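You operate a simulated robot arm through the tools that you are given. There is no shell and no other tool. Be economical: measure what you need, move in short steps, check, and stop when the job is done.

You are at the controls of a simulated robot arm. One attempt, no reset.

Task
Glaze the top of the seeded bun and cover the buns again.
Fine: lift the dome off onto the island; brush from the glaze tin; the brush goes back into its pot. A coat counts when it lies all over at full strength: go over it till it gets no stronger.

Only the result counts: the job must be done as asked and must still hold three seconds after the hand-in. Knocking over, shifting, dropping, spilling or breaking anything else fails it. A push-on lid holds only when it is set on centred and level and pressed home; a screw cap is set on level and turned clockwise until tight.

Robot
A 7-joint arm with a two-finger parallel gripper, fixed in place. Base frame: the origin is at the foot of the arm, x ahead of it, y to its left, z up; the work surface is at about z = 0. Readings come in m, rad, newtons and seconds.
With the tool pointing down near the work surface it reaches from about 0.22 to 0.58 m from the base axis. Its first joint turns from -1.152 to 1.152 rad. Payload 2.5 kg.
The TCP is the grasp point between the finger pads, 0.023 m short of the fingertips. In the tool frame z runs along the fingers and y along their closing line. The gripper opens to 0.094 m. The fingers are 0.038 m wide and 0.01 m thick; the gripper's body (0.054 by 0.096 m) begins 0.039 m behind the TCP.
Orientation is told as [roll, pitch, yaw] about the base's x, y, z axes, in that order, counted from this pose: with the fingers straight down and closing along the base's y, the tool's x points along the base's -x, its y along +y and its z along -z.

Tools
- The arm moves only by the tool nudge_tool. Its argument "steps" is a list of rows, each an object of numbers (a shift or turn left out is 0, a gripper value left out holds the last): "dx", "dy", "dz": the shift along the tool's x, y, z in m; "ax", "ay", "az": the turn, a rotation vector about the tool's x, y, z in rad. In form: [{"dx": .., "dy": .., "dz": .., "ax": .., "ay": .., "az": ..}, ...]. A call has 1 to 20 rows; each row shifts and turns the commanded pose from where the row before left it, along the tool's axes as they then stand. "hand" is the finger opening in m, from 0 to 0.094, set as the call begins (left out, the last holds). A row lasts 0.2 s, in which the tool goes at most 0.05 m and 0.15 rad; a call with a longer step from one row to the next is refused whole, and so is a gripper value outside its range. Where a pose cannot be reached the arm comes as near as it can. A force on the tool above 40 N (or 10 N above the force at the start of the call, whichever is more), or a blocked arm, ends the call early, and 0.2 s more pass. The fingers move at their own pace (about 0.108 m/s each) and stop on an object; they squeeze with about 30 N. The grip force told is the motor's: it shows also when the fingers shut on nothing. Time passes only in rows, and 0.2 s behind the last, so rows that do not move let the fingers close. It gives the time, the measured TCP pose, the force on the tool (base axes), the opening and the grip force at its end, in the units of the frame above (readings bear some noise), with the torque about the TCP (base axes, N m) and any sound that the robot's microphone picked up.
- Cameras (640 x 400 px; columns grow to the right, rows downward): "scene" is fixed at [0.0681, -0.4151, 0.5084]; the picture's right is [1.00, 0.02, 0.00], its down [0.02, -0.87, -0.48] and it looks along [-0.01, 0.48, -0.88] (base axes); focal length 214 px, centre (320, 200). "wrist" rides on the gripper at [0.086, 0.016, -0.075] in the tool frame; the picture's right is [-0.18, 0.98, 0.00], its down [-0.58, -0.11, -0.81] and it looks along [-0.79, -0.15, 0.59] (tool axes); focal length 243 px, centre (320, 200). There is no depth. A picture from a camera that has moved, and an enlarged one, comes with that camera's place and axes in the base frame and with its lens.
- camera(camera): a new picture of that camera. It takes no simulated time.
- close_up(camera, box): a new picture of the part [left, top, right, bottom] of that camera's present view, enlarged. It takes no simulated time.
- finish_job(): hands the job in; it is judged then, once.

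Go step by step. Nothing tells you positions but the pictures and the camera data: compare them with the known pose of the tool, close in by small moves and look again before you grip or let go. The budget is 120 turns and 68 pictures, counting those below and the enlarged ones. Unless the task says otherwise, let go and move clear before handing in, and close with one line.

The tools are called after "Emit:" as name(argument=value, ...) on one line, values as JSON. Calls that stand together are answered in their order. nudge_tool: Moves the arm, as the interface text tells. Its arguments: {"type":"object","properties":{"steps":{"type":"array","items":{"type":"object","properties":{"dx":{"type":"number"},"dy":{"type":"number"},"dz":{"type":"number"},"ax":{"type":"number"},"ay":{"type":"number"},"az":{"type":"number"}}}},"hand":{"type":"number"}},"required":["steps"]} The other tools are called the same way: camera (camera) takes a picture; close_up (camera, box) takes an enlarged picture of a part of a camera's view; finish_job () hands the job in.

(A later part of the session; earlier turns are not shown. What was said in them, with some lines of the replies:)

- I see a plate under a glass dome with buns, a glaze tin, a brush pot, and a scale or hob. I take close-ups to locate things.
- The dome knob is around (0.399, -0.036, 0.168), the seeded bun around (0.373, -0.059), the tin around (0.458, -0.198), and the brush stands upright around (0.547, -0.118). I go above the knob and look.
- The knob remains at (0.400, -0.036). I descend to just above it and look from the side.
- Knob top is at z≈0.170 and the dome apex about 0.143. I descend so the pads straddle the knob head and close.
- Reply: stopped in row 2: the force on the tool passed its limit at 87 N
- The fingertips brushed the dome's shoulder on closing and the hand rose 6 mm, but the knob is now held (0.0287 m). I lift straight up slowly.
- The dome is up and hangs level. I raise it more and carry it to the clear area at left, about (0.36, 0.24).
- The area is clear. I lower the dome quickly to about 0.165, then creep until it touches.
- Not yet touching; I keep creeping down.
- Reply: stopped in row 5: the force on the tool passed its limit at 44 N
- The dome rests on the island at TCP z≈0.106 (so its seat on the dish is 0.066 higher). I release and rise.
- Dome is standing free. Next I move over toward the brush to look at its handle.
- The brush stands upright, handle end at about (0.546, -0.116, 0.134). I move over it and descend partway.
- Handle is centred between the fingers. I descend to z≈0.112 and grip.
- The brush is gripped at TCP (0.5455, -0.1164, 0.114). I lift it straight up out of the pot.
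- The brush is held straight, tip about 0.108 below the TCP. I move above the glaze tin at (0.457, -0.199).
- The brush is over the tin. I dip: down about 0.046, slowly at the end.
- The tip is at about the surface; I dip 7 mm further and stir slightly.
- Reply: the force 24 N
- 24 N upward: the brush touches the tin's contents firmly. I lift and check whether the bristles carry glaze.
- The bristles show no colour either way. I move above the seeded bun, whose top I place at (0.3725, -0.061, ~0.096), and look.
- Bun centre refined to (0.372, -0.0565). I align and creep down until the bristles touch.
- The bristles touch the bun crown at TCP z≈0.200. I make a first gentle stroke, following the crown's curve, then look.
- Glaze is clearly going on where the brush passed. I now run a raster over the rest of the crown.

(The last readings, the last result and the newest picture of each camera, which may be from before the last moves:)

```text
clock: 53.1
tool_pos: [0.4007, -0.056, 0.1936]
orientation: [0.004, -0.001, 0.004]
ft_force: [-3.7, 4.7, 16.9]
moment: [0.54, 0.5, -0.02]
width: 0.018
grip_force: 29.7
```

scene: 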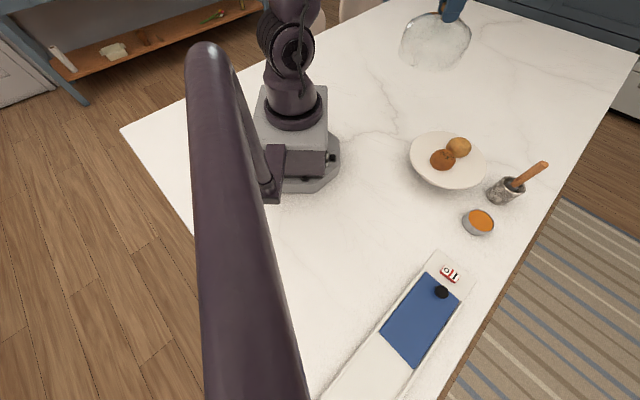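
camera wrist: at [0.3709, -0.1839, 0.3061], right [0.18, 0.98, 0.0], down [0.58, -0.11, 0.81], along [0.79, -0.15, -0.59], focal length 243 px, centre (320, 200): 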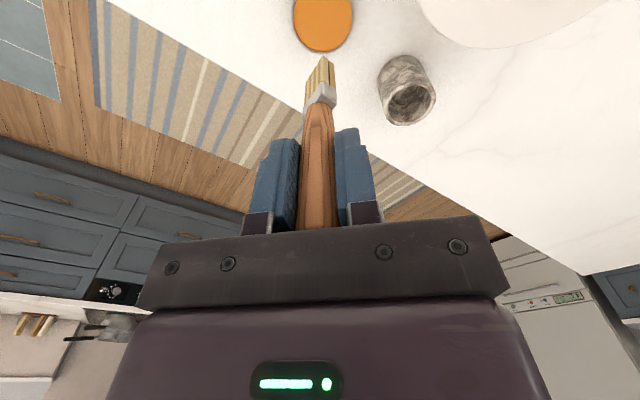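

Emit:
nudge_tool(steps=[{"dx": 0.005, "dy": -0.005, "dz": -0.0023}, {"dx": 0.005, "dy": -0.005, "dz": -0.0007}, {"dx": 0.0042, "dy": -0.0042}, {"dx": 0.0042, "dy": -0.0042}, {"dx": 0.005, "dy": -0.005, "dz": 0.0007}, {"dx": 0.005, "dy": -0.005, "dz": 0.0023}, {"dx": 0.0071, "dy": 0.0071, "dz": -0.0008}, {"dx": 0.0071, "dy": 0.0071}, {"dx": 0.0071, "dy": 0.0071}, {"dx": -0.005, "dy": 0.005, "dz": -0.0021}, {"dx": -0.005, "dy": 0.005, "dz": -0.0008}, {"dx": -0.0042, "dy": 0.0042}, {"dx": -0.0042, "dy": 0.0042}, {"dx": -0.005, "dy": 0.005, "dz": 0.0008}, {"dx": -0.005, "dy": 0.005, "dz": 0.0021}, {"dx": 0.0071, "dy": 0.0071, "dz": 0.0008}])

Emit:
nudge_tool(steps=[{"dx": 0.005, "dy": -0.005, "dz": -0.0023}, {"dx": 0.005, "dy": -0.005, "dz": -0.0007}, {"dx": 0.0042, "dy": -0.0042}, {"dx": 0.0042, "dy": -0.0042}, {"dx": 0.005, "dy": -0.005, "dz": 0.0007}, {"dx": 0.005, "dy": -0.005, "dz": 0.0023}, {"dz": -0.02}, {"dz": -0.03, "dx": 0.01, "dy": 0.02}, {"dz": -0.01, "dx": 0.02, "dy": 0.04}, {}])

Emit:
close_up(camera="scene", box=[410, 115, 506, 175])

Emit:
camera(camera="wrist")

```text
clock: 56.5
tool_pos: [0.3734, -0.0279, 0.1955]
orientation: [0.0, -0.005, 0.001]
ft_force: [2.3, -0.6, 5.4]
moment: [-0.03, -0.17, 0.04]
width: 0.0179
grip_force: 30.0
```

```text
clock: 58.7
tool_pos: [0.3124, 0.0036, 0.2541]
orientation: [0.002, 0.001, 0.0]
ft_force: [-0.4, -0.1, -1.2]
moment: [-0.02, -0.01, 0.0]
width: 0.0179
grip_force: 30.1
```

```text
6.67 times, centred on (458, 145) of scene
camera zoom: at [0.0681, -0.4151, 0.5084], right [1.0, 0.02, 0.0], down [0.02, -0.87, -0.48], along [-0.01, 0.48, -0.88], focal length 1430 px, centre (-600, 567)
```

zoom: 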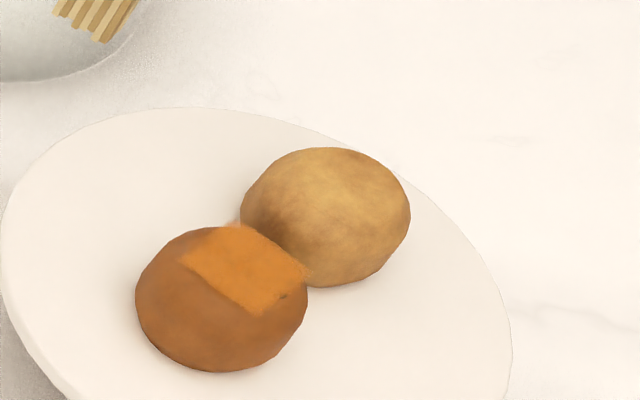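

```text
26 pictures are left
camera wrist: at [0.225, 0.0184, 0.3301], right [0.18, 0.98, 0.0], down [0.58, -0.11, 0.81], along [0.79, -0.15, -0.59], focal length 243 px, centre (320, 200)
```

wrist: 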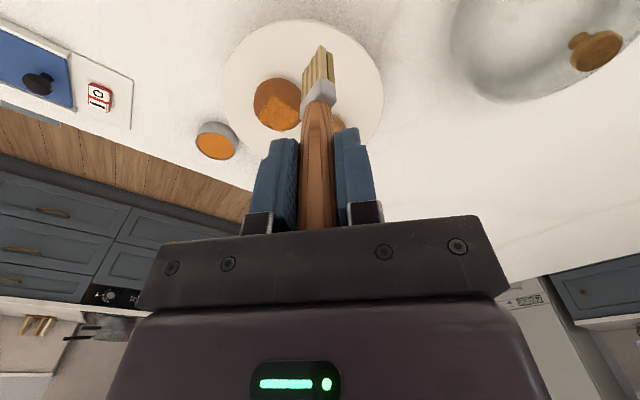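

The patch on top looks rectangular and even; I zoom in for uniformity and check the neighbour bun's edge.

Emit:
close_up(camera="wrist", box=[237, 65, 317, 140])

Emit:
close_up(camera="scene", box=[426, 140, 474, 174])

```text
5.33 times, centred on (277, 102) of wrist
camera zoom: at [0.225, 0.0184, 0.3301], right [0.18, 0.98, 0.0], down [0.58, -0.11, 0.81], along [0.79, -0.15, -0.59], focal length 1294 px, centre (549, 720)
```

zoom: 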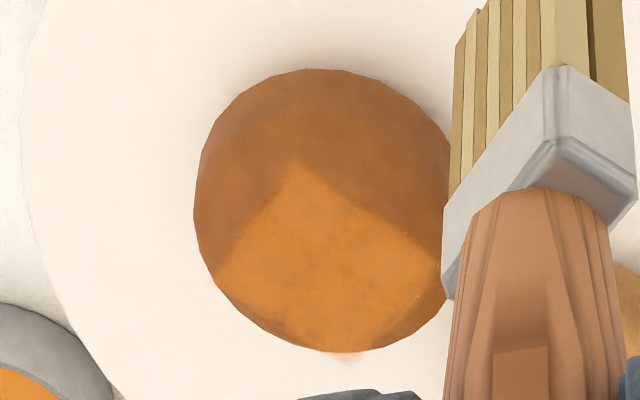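

```text
11.76 times, centred on (450, 157) of scene
camera zoom: at [0.0681, -0.4151, 0.5084], right [1.0, 0.02, 0.0], down [0.02, -0.87, -0.48], along [-0.01, 0.48, -0.88], focal length 2523 px, centre (-1209, 706)
```

zoom: 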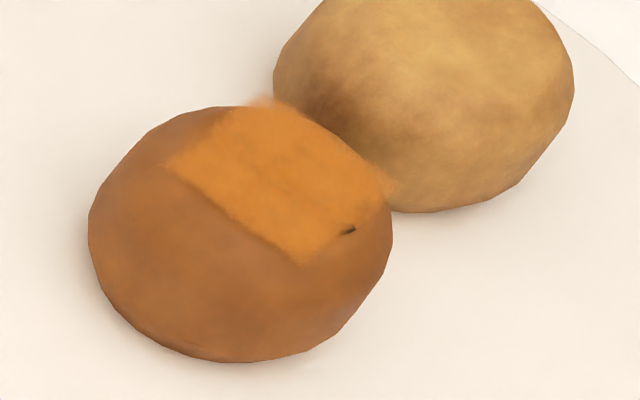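

The coat lies as a patch on top; I reload the brush and go over it again to be sure it's at full strength.

Emit:
nudge_tool(steps=[{"dx": -0.024, "dy": -0.0336}, {"dx": -0.024, "dy": -0.0336}, {"dx": -0.024, "dy": -0.0336}, {"dx": -0.024, "dy": -0.0336}, {"dx": -0.024, "dy": -0.0336}, {"dx": -0.024, "dy": -0.0336}, {"dz": 0.04}, {"dz": 0.04}, {"dz": 0.03}, {"dz": 0.01}, {"dz": 0.004}, {}])

Emit:
nudge_tool(steps=[{"dz": 0.001}, {"dz": 0.001}, {"dz": 0.001}, {}])

```text
clock: 61.3
tool_pos: [0.4562, -0.1964, 0.1302]
orientation: [0.001, 0.0, 0.001]
ft_force: [0.2, -0.4, -1.2]
moment: [0.01, -0.04, -0.02]
width: 0.0179
grip_force: 29.9
```

```text
clock: 62.3
tool_pos: [0.4561, -0.197, 0.1272]
orientation: [0.0, 0.001, 0.001]
ft_force: [-0.4, 0.4, 0.1]
moment: [-0.01, 0.0, -0.02]
width: 0.0181
grip_force: 29.7
```

Emit:
nudge_tool(steps=[{"dz": 0.001}, {}, {"dz": -0.03}, {"dz": -0.04}, {"dz": -0.045}, {"dx": 0.02125, "dy": 0.0354}, {"dx": 0.02125, "dy": 0.0354}, {"dx": 0.02125, "dy": 0.0354}, {"dx": 0.02125, "dy": 0.0354}, {}, {"dz": 0.03}, {"dz": 0.006}, {}])

```text
clock: 65.1
tool_pos: [0.3723, -0.0559, 0.2052]
orientation: [0.0, 0.003, 0.001]
ft_force: [-0.5, -0.1, 0.0]
moment: [-0.02, 0.04, 0.02]
width: 0.018
grip_force: 30.7
```

Emit:
nudge_tool(steps=[{"dz": 0.003}, {"dz": 0.002}, {"dz": 0.0015}, {"dx": -0.0042, "dy": 0.0042}, {"dx": -0.005, "dy": 0.005, "dz": 0.0008}, {"dx": -0.005, "dy": 0.005, "dz": 0.0021}, {"dx": 0.005, "dy": -0.005, "dz": -0.0021}, {"dx": 0.005, "dy": -0.005, "dz": -0.0008}, {"dx": 0.0042, "dy": -0.0042}, {"dx": 0.0042, "dy": -0.0042}, {"dx": 0.005, "dy": -0.005, "dz": 0.0008}, {"dx": 0.005, "dy": -0.005, "dz": 0.0021}, {"dx": -0.0071, "dy": -0.0071}, {"dx": -0.005, "dy": 0.005, "dz": -0.0021}, {"dx": -0.005, "dy": 0.005, "dz": -0.0008}, {"dx": -0.0042, "dy": 0.0042}, {"dx": -0.0042, "dy": 0.0042}, {"dx": -0.005, "dy": 0.005, "dz": 0.0008}, {"dx": -0.005, "dy": 0.005, "dz": 0.0021}, {"dx": -0.0071, "dy": -0.0071, "dz": 0.0008}])

Emit:
nudge_tool(steps=[{"dx": 0.005, "dy": -0.005, "dz": -0.0023}, {"dx": 0.005, "dy": -0.005, "dz": -0.0007}, {"dx": 0.0042, "dy": -0.0042}, {"dx": 0.0042, "dy": -0.0042}, {"dx": 0.005, "dy": -0.005, "dz": 0.0007}, {"dx": 0.005, "dy": -0.005, "dz": 0.0023}, {"dx": 0.0071, "dy": 0.0071, "dz": -0.0008}, {"dx": 0.0071, "dy": 0.0071}, {"dx": 0.0071, "dy": 0.0071}, {"dx": -0.005, "dy": 0.005, "dz": -0.0021}, {"dx": -0.005, "dy": 0.005, "dz": -0.0008}, {"dx": -0.0042, "dy": 0.0042}, {"dx": -0.0042, "dy": 0.0042}, {"dx": -0.005, "dy": 0.005, "dz": 0.0008}, {"dx": -0.005, "dy": 0.005, "dz": 0.0021}, {"dx": 0.0071, "dy": 0.0071, "dz": 0.0008}])

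Emit:
nudge_tool(steps=[{"dx": 0.005, "dy": -0.005, "dz": -0.0023}, {"dx": 0.005, "dy": -0.005, "dz": -0.0007}, {"dx": 0.0042, "dy": -0.0042}, {"dx": 0.0042, "dy": -0.0042}, {"dx": 0.005, "dy": -0.005, "dz": 0.0007}, {"dx": 0.005, "dy": -0.005, "dz": 0.0023}, {"dz": -0.02}, {"dz": -0.03, "dx": 0.01, "dy": 0.02}, {"dz": -0.01, "dx": 0.02, "dy": 0.04}, {}])

Emit:
close_up(camera="wrist", box=[237, 65, 317, 140])

Emit:
close_up(camera="scene", box=[426, 140, 474, 174])

```text
clock: 69.3
tool_pos: [0.4003, -0.0562, 0.1959]
orientation: [0.001, 0.001, 0.0]
ft_force: [-0.9, -0.4, -0.2]
moment: [0.01, -0.04, 0.03]
width: 0.0177
grip_force: 29.8
```

```text
clock: 72.7
tool_pos: [0.3722, -0.0267, 0.1935]
orientation: [0.0, 0.0, 0.0]
ft_force: [1.1, -0.9, 2.5]
moment: [-0.04, -0.07, 0.01]
width: 0.0179
grip_force: 30.3
```

```text
clock: 74.9
tool_pos: [0.314, 0.0068, 0.2547]
orientation: [0.001, 0.0, -0.001]
ft_force: [-0.2, 0.0, 0.0]
moment: [-0.02, 0.02, -0.02]
width: 0.0178
grip_force: 29.4
```

```text
5.33 times, centred on (277, 102) of wrist
camera zoom: at [0.2269, 0.0218, 0.3306], right [0.18, 0.98, 0.0], down [0.58, -0.11, 0.81], along [0.79, -0.15, -0.59], focal length 1294 px, centre (549, 720)
```

zoom: 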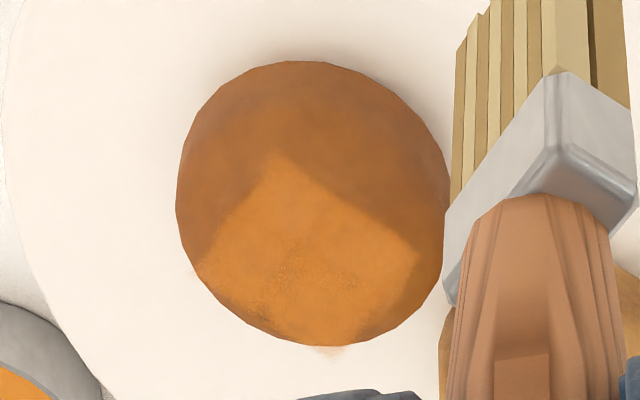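

```text
11.76 times, centred on (450, 157) of scene
camera zoom: at [0.0681, -0.4151, 0.5084], right [1.0, 0.02, 0.0], down [0.02, -0.87, -0.48], along [-0.01, 0.48, -0.88], focal length 2523 px, centre (-1209, 706)
```

zoom: 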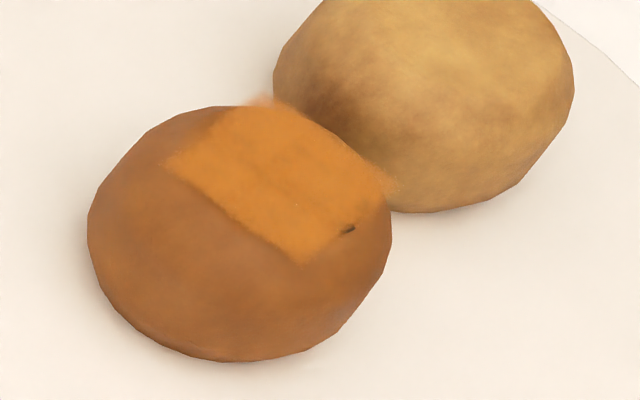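

The coat looks even; I do one more reloaded pass on offset lanes to confirm it gets no stronger.

Emit:
nudge_tool(steps=[{"dx": -0.0237, "dy": -0.034}, {"dx": -0.0237, "dy": -0.034}, {"dx": -0.0237, "dy": -0.034}, {"dx": -0.0237, "dy": -0.034}, {"dx": -0.0237, "dy": -0.034}, {"dx": -0.0237, "dy": -0.034}, {"dz": 0.04}, {"dz": 0.04}, {"dz": 0.03}, {"dz": 0.01}, {"dz": 0.005}, {"dz": 0.001}, {"dz": 0.001}, {"dz": 0.001}, {}])

Emit:
nudge_tool(steps=[{"dz": -0.03}, {"dz": -0.04}, {"dz": -0.045}, {"dx": 0.0213, "dy": 0.0354}, {"dx": 0.0213, "dy": 0.0354}, {"dx": 0.0213, "dy": 0.0354}, {"dx": 0.0213, "dy": 0.0354}, {}, {"dz": 0.03}, {"dz": 0.006}, {}])

```text
clock: 78.1
tool_pos: [0.4562, -0.1989, 0.1277]
orientation: [0.0, 0.0, -0.001]
ft_force: [0.5, -1.0, -0.1]
moment: [-0.03, 0.01, -0.01]
width: 0.0179
grip_force: 29.7
```

```text
clock: 80.5
tool_pos: [0.3706, -0.0608, 0.2047]
orientation: [0.0, -0.001, 0.0]
ft_force: [0.5, 0.5, -0.9]
moment: [-0.01, -0.02, -0.03]
width: 0.018
grip_force: 29.5
```

Emit:
nudge_tool(steps=[{"dy": 0.005, "dz": 0.0025}, {"dz": 0.002}, {"dz": 0.002}, {"dx": 0.0106, "dy": 0.0106}, {"dx": 0.0127, "dy": -0.0127, "dz": 0.0021}, {"dx": -0.0042, "dy": 0.0042, "dz": -0.0015}, {"dx": -0.0042, "dy": 0.0042, "dz": -0.0006}, {"dx": -0.0042, "dy": 0.0042}, {"dx": -0.0042, "dy": 0.0042}, {"dx": -0.0042, "dy": 0.0042, "dz": 0.0006}, {"dx": -0.0042, "dy": 0.0042, "dz": 0.0015}, {"dx": -0.0071, "dy": -0.0071}, {"dx": 0.0042, "dy": -0.0042, "dz": -0.0015}, {"dx": 0.0042, "dy": -0.0042, "dz": -0.0006}, {"dx": 0.0042, "dy": -0.0042}, {"dx": 0.0042, "dy": -0.0042}, {"dx": 0.0042, "dy": -0.0042, "dz": 0.0006}, {"dx": 0.0042, "dy": -0.0042, "dz": 0.0015}])

Emit:
nudge_tool(steps=[{"dx": -0.0071, "dy": -0.0071}, {"dx": -0.0042, "dy": 0.0042, "dz": -0.0015}, {"dx": -0.0042, "dy": 0.0042, "dz": -0.0006}, {"dx": -0.0042, "dy": 0.0042}, {"dx": -0.0042, "dy": 0.0042}, {"dx": -0.0042, "dy": 0.0042, "dz": 0.0006}, {"dx": -0.0042, "dy": 0.0042, "dz": 0.0015}, {"dx": -0.0071, "dy": -0.0071}, {"dx": 0.0042, "dy": -0.0042, "dz": -0.0015}, {"dx": 0.0042, "dy": -0.0042, "dz": -0.0006}, {"dx": 0.0042, "dy": -0.0042}, {"dx": 0.0042, "dy": -0.0042}, {"dx": 0.0042, "dy": -0.0042, "dz": 0.0006}, {"dx": 0.0042, "dy": -0.0042, "dz": 0.0015}, {"dz": -0.025}, {"dz": -0.03, "dx": 0.02, "dy": 0.02}, {"dz": -0.005, "dx": 0.035, "dy": 0.035}, {"dx": 0.01, "dy": 0.02}, {}])

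Emit:
close_up(camera="wrist", box=[237, 65, 317, 140])

Emit:
close_up(camera="scene", box=[426, 140, 474, 174])

```text
clock: 84.3
tool_pos: [0.3542, -0.0633, 0.1977]
orientation: [0.001, -0.001, 0.0]
ft_force: [-0.3, -0.9, -0.1]
moment: [0.0, -0.03, -0.02]
width: 0.018
grip_force: 30.4
```

```text
clock: 88.3
tool_pos: [0.3048, -0.0016, 0.2546]
orientation: [0.0, -0.002, 0.0]
ft_force: [-0.1, 0.2, -1.2]
moment: [0.02, 0.01, -0.01]
width: 0.018
grip_force: 29.6
```

```text
5.33 times, centred on (277, 102) of wrist
camera zoom: at [0.217, 0.0135, 0.3305], right [0.18, 0.98, 0.0], down [0.58, -0.11, 0.81], along [0.79, -0.15, -0.59], focal length 1294 px, centre (549, 720)
```

zoom: 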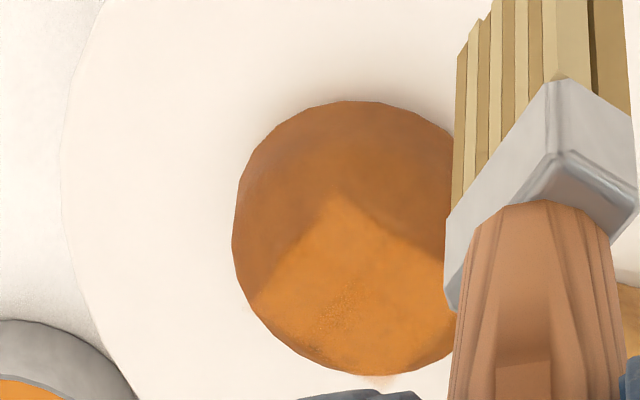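

```text
11.76 times, centred on (450, 157) of scene
camera zoom: at [0.0681, -0.4151, 0.5084], right [1.0, 0.02, 0.0], down [0.02, -0.87, -0.48], along [-0.01, 0.48, -0.88], focal length 2523 px, centre (-1209, 706)
```

zoom: 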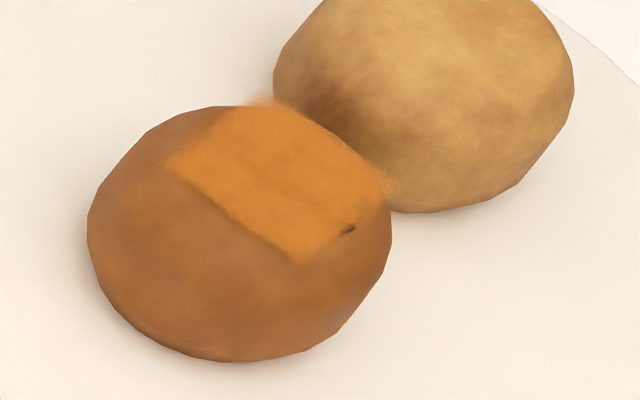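

No further change: the coat is saturated. I carry the brush back above its pot.

Emit:
nudge_tool(steps=[{"dx": -0.0344, "dy": -0.0164}, {"dx": -0.0344, "dy": -0.0164}, {"dx": -0.0344, "dy": -0.0164}, {"dx": -0.0344, "dy": -0.0164}, {"dx": -0.0344, "dy": -0.0164}, {"dx": -0.0344, "dy": -0.0164}, {"dx": -0.0344, "dy": -0.0164}, {}, {"dz": 0.04}, {"dz": 0.02}, {}])

Emit:
close_up(camera="wrist", box=[224, 0, 416, 120])

Emit:
close_up(camera="scene", box=[470, 110, 630, 210])

```text
clock: 90.7
tool_pos: [0.5467, -0.1165, 0.1992]
orientation: [0.002, -0.001, 0.0]
ft_force: [0.0, -1.4, 0.3]
moment: [0.0, -0.02, -0.01]
width: 0.0181
grip_force: 29.6
```

```text
3.33 times, centred on (320, 60) of wrist
camera zoom: at [0.4589, -0.1022, 0.2758], right [0.18, 0.98, 0.0], down [0.58, -0.11, 0.81], along [0.79, -0.15, -0.59], focal length 809 px, centre (320, 667)
```

zoom: 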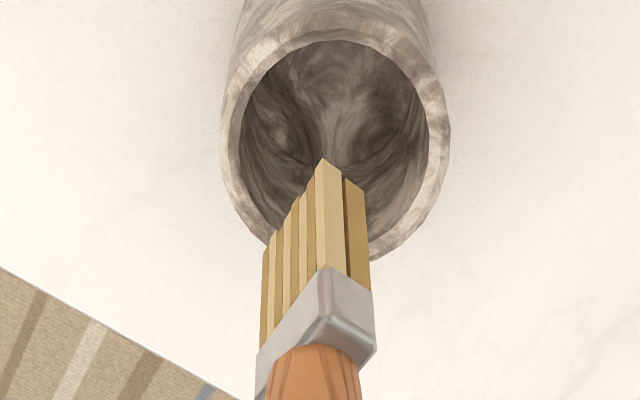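

```text
4.00 times, centred on (550, 160) of scene
camera zoom: at [0.0681, -0.4151, 0.5084], right [1.0, 0.02, 0.0], down [0.02, -0.87, -0.48], along [-0.01, 0.48, -0.88], focal length 858 px, centre (-600, 360)
```

zoom: 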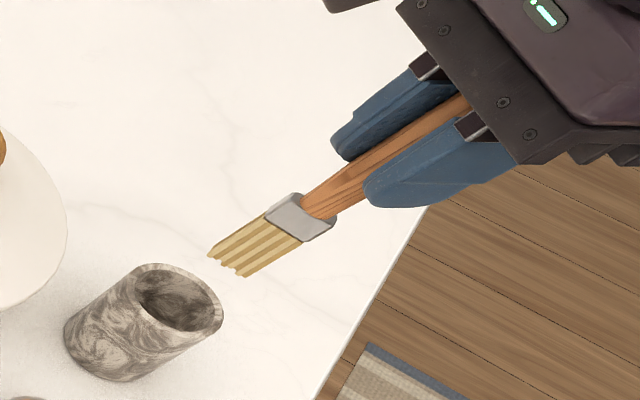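

Aligned with the pot mouth. I lower the brush in to near its original height, then creep.

Emit:
nudge_tool(steps=[{"dz": 0.015, "dx": 0.001}, {"dz": 0.015}, {"dz": 0.015}, {"dz": 0.015}, {"dz": 0.01}, {"dz": 0.007}, {"dz": 0.003}, {}])

Emit:
nudge_tool(steps=[{"dz": 0.001}, {"dz": 0.001}, {"dz": 0.001}, {}])

Emit:
close_up(camera="scene", box=[470, 110, 630, 210])

```text
clock: 92.5
tool_pos: [0.5433, -0.115, 0.1196]
orientation: [0.003, 0.001, 0.0]
ft_force: [1.7, 0.4, -1.2]
moment: [-0.02, -0.14, -0.02]
width: 0.0177
grip_force: 30.4
```

```text
clock: 93.5
tool_pos: [0.5434, -0.1157, 0.1156]
orientation: [0.001, 0.002, -0.001]
ft_force: [0.6, 0.2, -0.6]
moment: [-0.02, -0.03, 0.02]
width: 0.0179
grip_force: 30.2
```

```text
4.00 times, centred on (550, 160) of scene
camera zoom: at [0.0681, -0.4151, 0.5084], right [1.0, 0.02, 0.0], down [0.02, -0.87, -0.48], along [-0.01, 0.48, -0.88], focal length 858 px, centre (-600, 360)
```

zoom: 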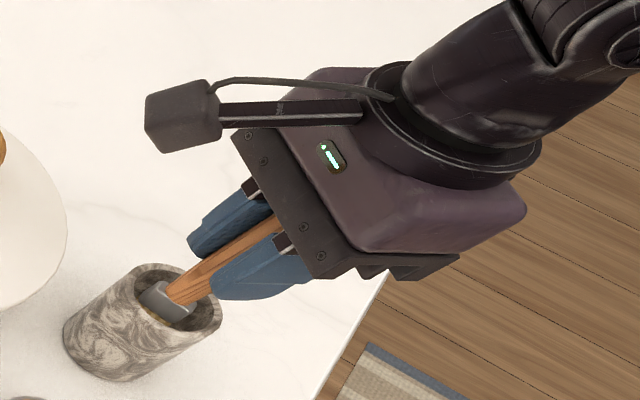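

Emit:
nudge_tool(steps=[{"dz": 0.001}, {"dz": 0.001}, {}])

Emit:
nudge_tool(steps=[{}, {}, {}], hand=0.06)

Emit:
nudge_tool(steps=[{"dz": -0.02}, {"dz": -0.04}, {"dz": -0.04}, {"dz": -0.04}, {}])

Emit:
close_up(camera="scene", box=[400, 110, 592, 230])

```text
clock: 94.3
tool_pos: [0.544, -0.1164, 0.1124]
orientation: [0.0, 0.0, 0.0]
ft_force: [0.4, 0.3, -0.6]
moment: [-0.01, 0.03, -0.02]
width: 0.0178
grip_force: 30.6
```

```text
clock: 95.1
tool_pos: [0.5437, -0.1161, 0.1135]
orientation: [0.002, -0.001, -0.001]
ft_force: [-0.6, -0.6, -0.4]
moment: [0.0, 0.02, -0.01]
width: 0.0598
grip_force: 0.1
```

```text
clock: 96.3
tool_pos: [0.5442, -0.1171, 0.2517]
orientation: [0.002, -0.003, -0.002]
ft_force: [0.2, 0.2, 0.2]
moment: [0.0, -0.02, -0.01]
width: 0.0599
grip_force: 0.1
```

```text
3.33 times, centred on (496, 170) of scene
camera zoom: at [0.0681, -0.4151, 0.5084], right [1.0, 0.02, 0.0], down [0.02, -0.87, -0.48], along [-0.01, 0.48, -0.88], focal length 715 px, centre (-267, 300)
```

zoom: 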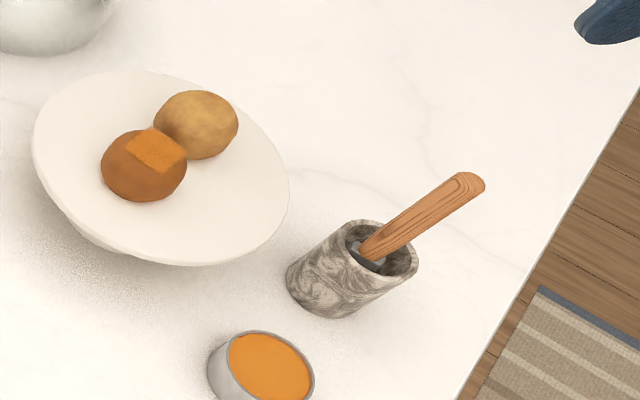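

Brush is back in its pot. Next I return above the dome knob at about (0.363, 0.235).

Emit:
nudge_tool(steps=[{"dx": 0.0165, "dy": 0.032}, {"dx": 0.0165, "dy": 0.032}, {"dx": 0.0165, "dy": 0.032}, {"dx": 0.0165, "dy": 0.032}, {"dx": 0.0165, "dy": 0.032}, {"dx": 0.0165, "dy": 0.032}, {"dx": 0.0165, "dy": 0.032}, {"dx": 0.0165, "dy": 0.032}, {"dx": 0.0165, "dy": 0.032}, {"dx": 0.0165, "dy": 0.032}, {"dx": 0.0165, "dy": 0.032}, {}, {"dz": 0.04}, {"dz": 0.04}, {}], hand=0.08)

Emit:
camera(camera="wrist")

```text
clock: 99.5
tool_pos: [0.3597, 0.2375, 0.1719]
orientation: [0.0, -0.001, 0.001]
ft_force: [-0.3, -0.3, -0.6]
moment: [-0.03, 0.02, -0.01]
width: 0.08
grip_force: 0.0
```

```text
15 pictures are left
camera wrist: at [0.2734, 0.2511, 0.2475], right [0.18, 0.98, 0.0], down [0.58, -0.11, 0.81], along [0.79, -0.15, -0.59], focal length 243 px, centre (320, 200)
```

wrist: 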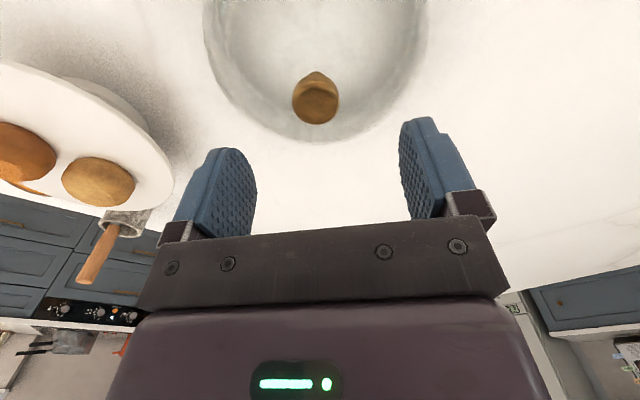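

I align to (0.363, 0.2345), descend to z≈0.108 and grip the knob.

Emit:
nudge_tool(steps=[{"dx": -0.003, "dy": -0.003}, {"dz": 0.025}, {"dz": 0.02}, {"dz": 0.012}, {"dz": 0.006}, {}])

Emit:
nudge_tool(steps=[{}, {}, {}, {}, {}], hand=0.0)

```text
clock: 100.9
tool_pos: [0.3651, 0.2333, 0.1111]
orientation: [-0.001, 0.0, -0.002]
ft_force: [-0.6, 0.0, -0.2]
moment: [0.03, -0.02, 0.03]
width: 0.0801
grip_force: 0.1
```

```text
clock: 102.1
tool_pos: [0.3672, 0.233, 0.1103]
orientation: [0.0, 0.001, 0.0]
ft_force: [0.1, -0.3, -0.1]
moment: [0.0, -0.08, -0.05]
width: 0.0282
grip_force: 30.0
```

The knob is held. I lift the dome well clear and carry it back over the dish.

Emit:
nudge_tool(steps=[{"dz": -0.005}, {"dz": -0.015}, {"dz": -0.03}, {"dz": -0.04}, {"dz": -0.04}, {"dz": -0.03}, {"dz": -0.02}, {"dy": -0.012, "dx": -0.002}, {"dy": -0.03, "dx": -0.005}, {"dy": -0.03, "dx": -0.005}, {"dy": -0.03, "dx": -0.005}, {"dy": -0.03, "dx": -0.005}, {"dy": -0.03, "dx": -0.005}, {"dy": -0.03, "dx": -0.005}, {"dy": -0.03, "dx": -0.005}, {"dy": -0.025, "dx": -0.003}, {"dy": -0.015}, {"dy": -0.004}, {}, {}])

Emit:
camera(camera="wrist")

Emit:
close_up(camera="scene", box=[380, 60, 572, 200])

```text
clock: 106.3
tool_pos: [0.4047, -0.0327, 0.2892]
orientation: [0.0, 0.0, -0.001]
ft_force: [1.0, 0.1, -3.2]
moment: [0.02, -0.03, 0.0]
width: 0.0282
grip_force: 29.7
```

```text
14 pictures are left
camera wrist: at [0.3177, -0.018, 0.3647], right [0.18, 0.98, 0.0], down [0.58, -0.11, 0.81], along [0.79, -0.15, -0.59], focal length 243 px, centre (320, 200)
```

wrist: 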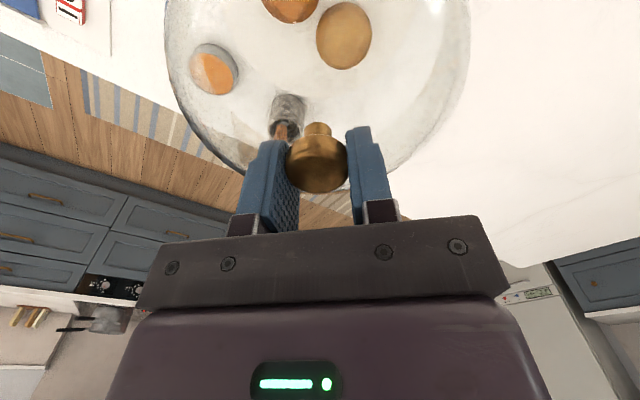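

```text
2.86 times, centred on (476, 130) of scene
camera zoom: at [0.0681, -0.4151, 0.5084], right [1.0, 0.02, 0.0], down [0.02, -0.87, -0.48], along [-0.01, 0.48, -0.88], focal length 613 px, centre (-126, 400)
```

zoom: 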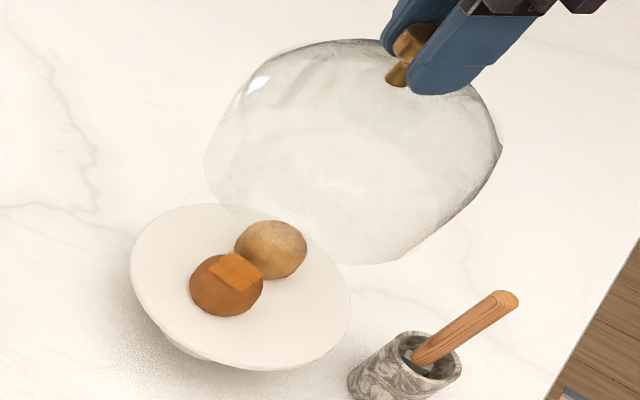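

Dome is above the dish, nearly same hold as before. I lower it to about 2.5 cm above its seat and look.

Emit:
nudge_tool(steps=[{"dx": -0.001, "dz": 0.015}, {"dz": 0.025}, {"dz": 0.025}, {"dz": 0.02}, {"dz": 0.01}, {}])

Emit:
close_up(camera="scene", box=[390, 100, 550, 200])

Emit:
close_up(camera="wrist", box=[120, 0, 520, 250])

```text
clock: 107.7
tool_pos: [0.4047, -0.0326, 0.1944]
orientation: [0.002, 0.002, -0.001]
ft_force: [1.0, -0.5, -2.0]
moment: [-0.04, 0.0, -0.02]
width: 0.0284
grip_force: 30.2
```

```text
4.00 times, centred on (470, 150) of scene
camera zoom: at [0.0681, -0.4151, 0.5084], right [1.0, 0.02, 0.0], down [0.02, -0.87, -0.48], along [-0.01, 0.48, -0.88], focal length 858 px, centre (-280, 400)
```

zoom: 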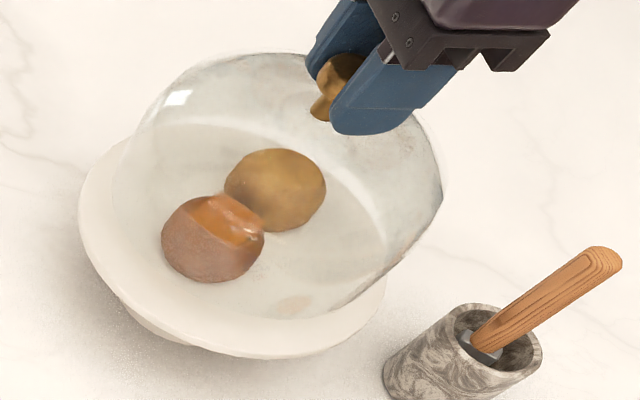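

```text
1.60 times, centred on (320, 125) of wrist
camera zoom: at [0.3171, -0.0183, 0.2696], right [0.18, 0.98, 0.0], down [0.58, -0.11, 0.81], along [0.79, -0.15, -0.59], focal length 388 px, centre (320, 320)
```

zoom: 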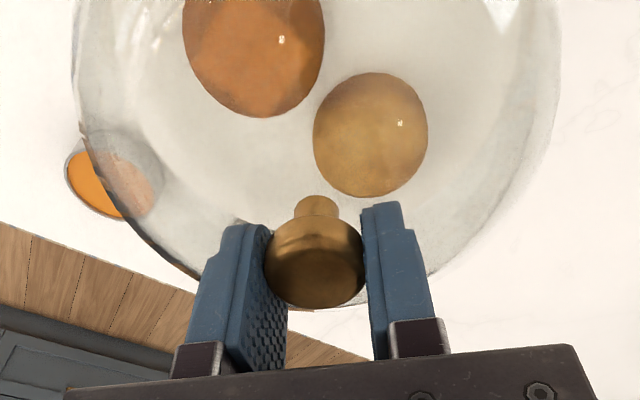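

Looks centred. I lower in small steps to contact, expected near z≈0.176.

Emit:
nudge_tool(steps=[{"dz": 0.003}, {"dz": 0.003}, {"dz": 0.003}, {"dz": 0.002}, {"dz": 0.002}, {"dz": 0.001}, {"dz": 0.001}, {"dz": 0.001}, {"dz": 0.001}, {}])

Emit:
nudge_tool(steps=[{"dz": 0.001}, {"dz": 0.001}, {"dz": 0.001}, {}])

Emit:
close_up(camera="scene", box=[390, 100, 560, 206])

```text
clock: 109.9
tool_pos: [0.4066, -0.0341, 0.1769]
orientation: [-0.001, 0.0, 0.0]
ft_force: [0.6, 0.2, -2.3]
moment: [-0.02, -0.04, 0.0]
width: 0.0283
grip_force: 30.4
```

```text
clock: 110.9
tool_pos: [0.4076, -0.0333, 0.1761]
orientation: [-0.001, -0.005, 0.0]
ft_force: [-5.2, -4.5, 21.0]
moment: [0.0, 0.11, 0.0]
width: 0.0284
grip_force: 29.9
```

```text
3.76 times, centred on (475, 153) of scene
camera zoom: at [0.068, -0.4151, 0.5085], right [1.0, 0.02, 0.0], down [0.02, -0.87, -0.48], along [-0.01, 0.48, -0.88], focal length 807 px, centre (-264, 377)
```

zoom: 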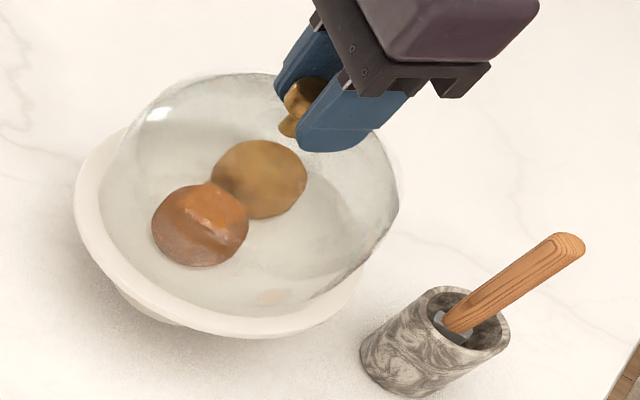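

It seated at the expected height, matching the original picture. I relieve the push slightly, release, and rise.

Emit:
nudge_tool(steps=[{"dz": -0.001}, {}])

Emit:
nudge_tool(steps=[{}, {}, {}], hand=0.08)

Emit:
nudge_tool(steps=[{"dz": -0.02}, {"dz": -0.03}, {"dz": -0.04}, {"dz": -0.04}, {"dz": -0.03}, {"dy": 0.04}, {"dy": 0.04}, {}])

Emit:
close_up(camera="scene", box=[390, 100, 560, 206])

Emit:
camera(camera="scene")

Emit:
camera(camera="wrist")

```text
clock: 111.5
tool_pos: [0.4061, -0.0338, 0.1751]
orientation: [0.003, -0.001, 0.003]
ft_force: [2.7, -0.2, 3.8]
moment: [-0.05, -0.71, -0.02]
width: 0.0282
grip_force: 30.1
```

```text
clock: 112.3
tool_pos: [0.4055, -0.0325, 0.1748]
orientation: [0.002, 0.0, 0.0]
ft_force: [1.0, 0.5, -0.5]
moment: [0.02, 0.02, -0.03]
width: 0.0799
grip_force: 0.0
```

```text
clock: 114.1
tool_pos: [0.407, 0.0467, 0.3368]
orientation: [-0.001, 0.0, 0.0]
ft_force: [-0.4, 0.0, -0.2]
moment: [0.0, 0.0, -0.03]
width: 0.0798
grip_force: 0.0
```

```text
3.76 times, centred on (475, 153) of scene
camera zoom: at [0.0681, -0.4151, 0.5084], right [1.0, 0.02, 0.0], down [0.02, -0.87, -0.48], along [-0.01, 0.48, -0.88], focal length 807 px, centre (-264, 377)
```

zoom: 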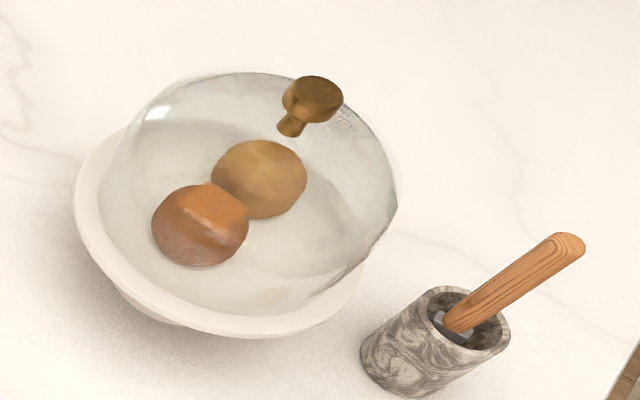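

```text
8 pictures are left
```

scene: 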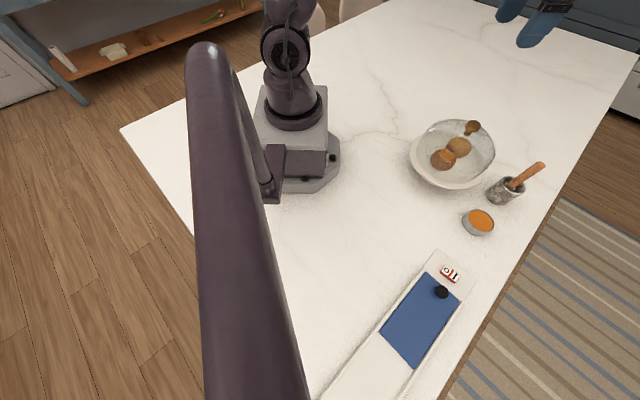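

```text
7 pictures are left
camera wrist: at [0.3198, 0.0611, 0.4114], right [0.18, 0.98, 0.0], down [0.58, -0.11, 0.81], along [0.79, -0.15, -0.59], focal length 243 px, centre (320, 200)
```

wrist: 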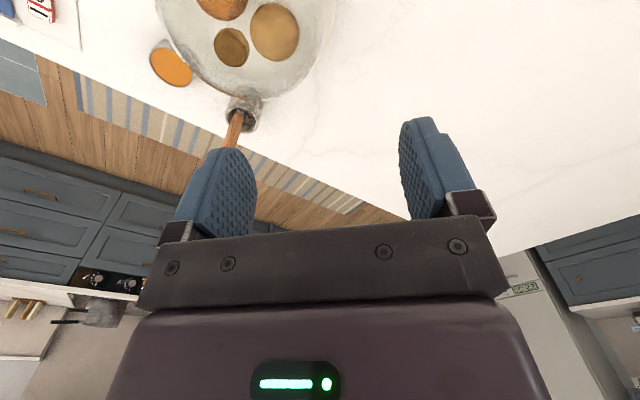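

The dome sits within about a millimetre of where it started and looks level. The brush stands in its pot, the other things look undisturbed and the hand is clear, so I hand in.

Emit:
finish_job()

```text
The job is handed in.
```

I glazed the top of the seeded bun until further strokes made no difference, put the brush back in its pot and set the dome back over the buns; I've handed the job in, but no verdict came back.
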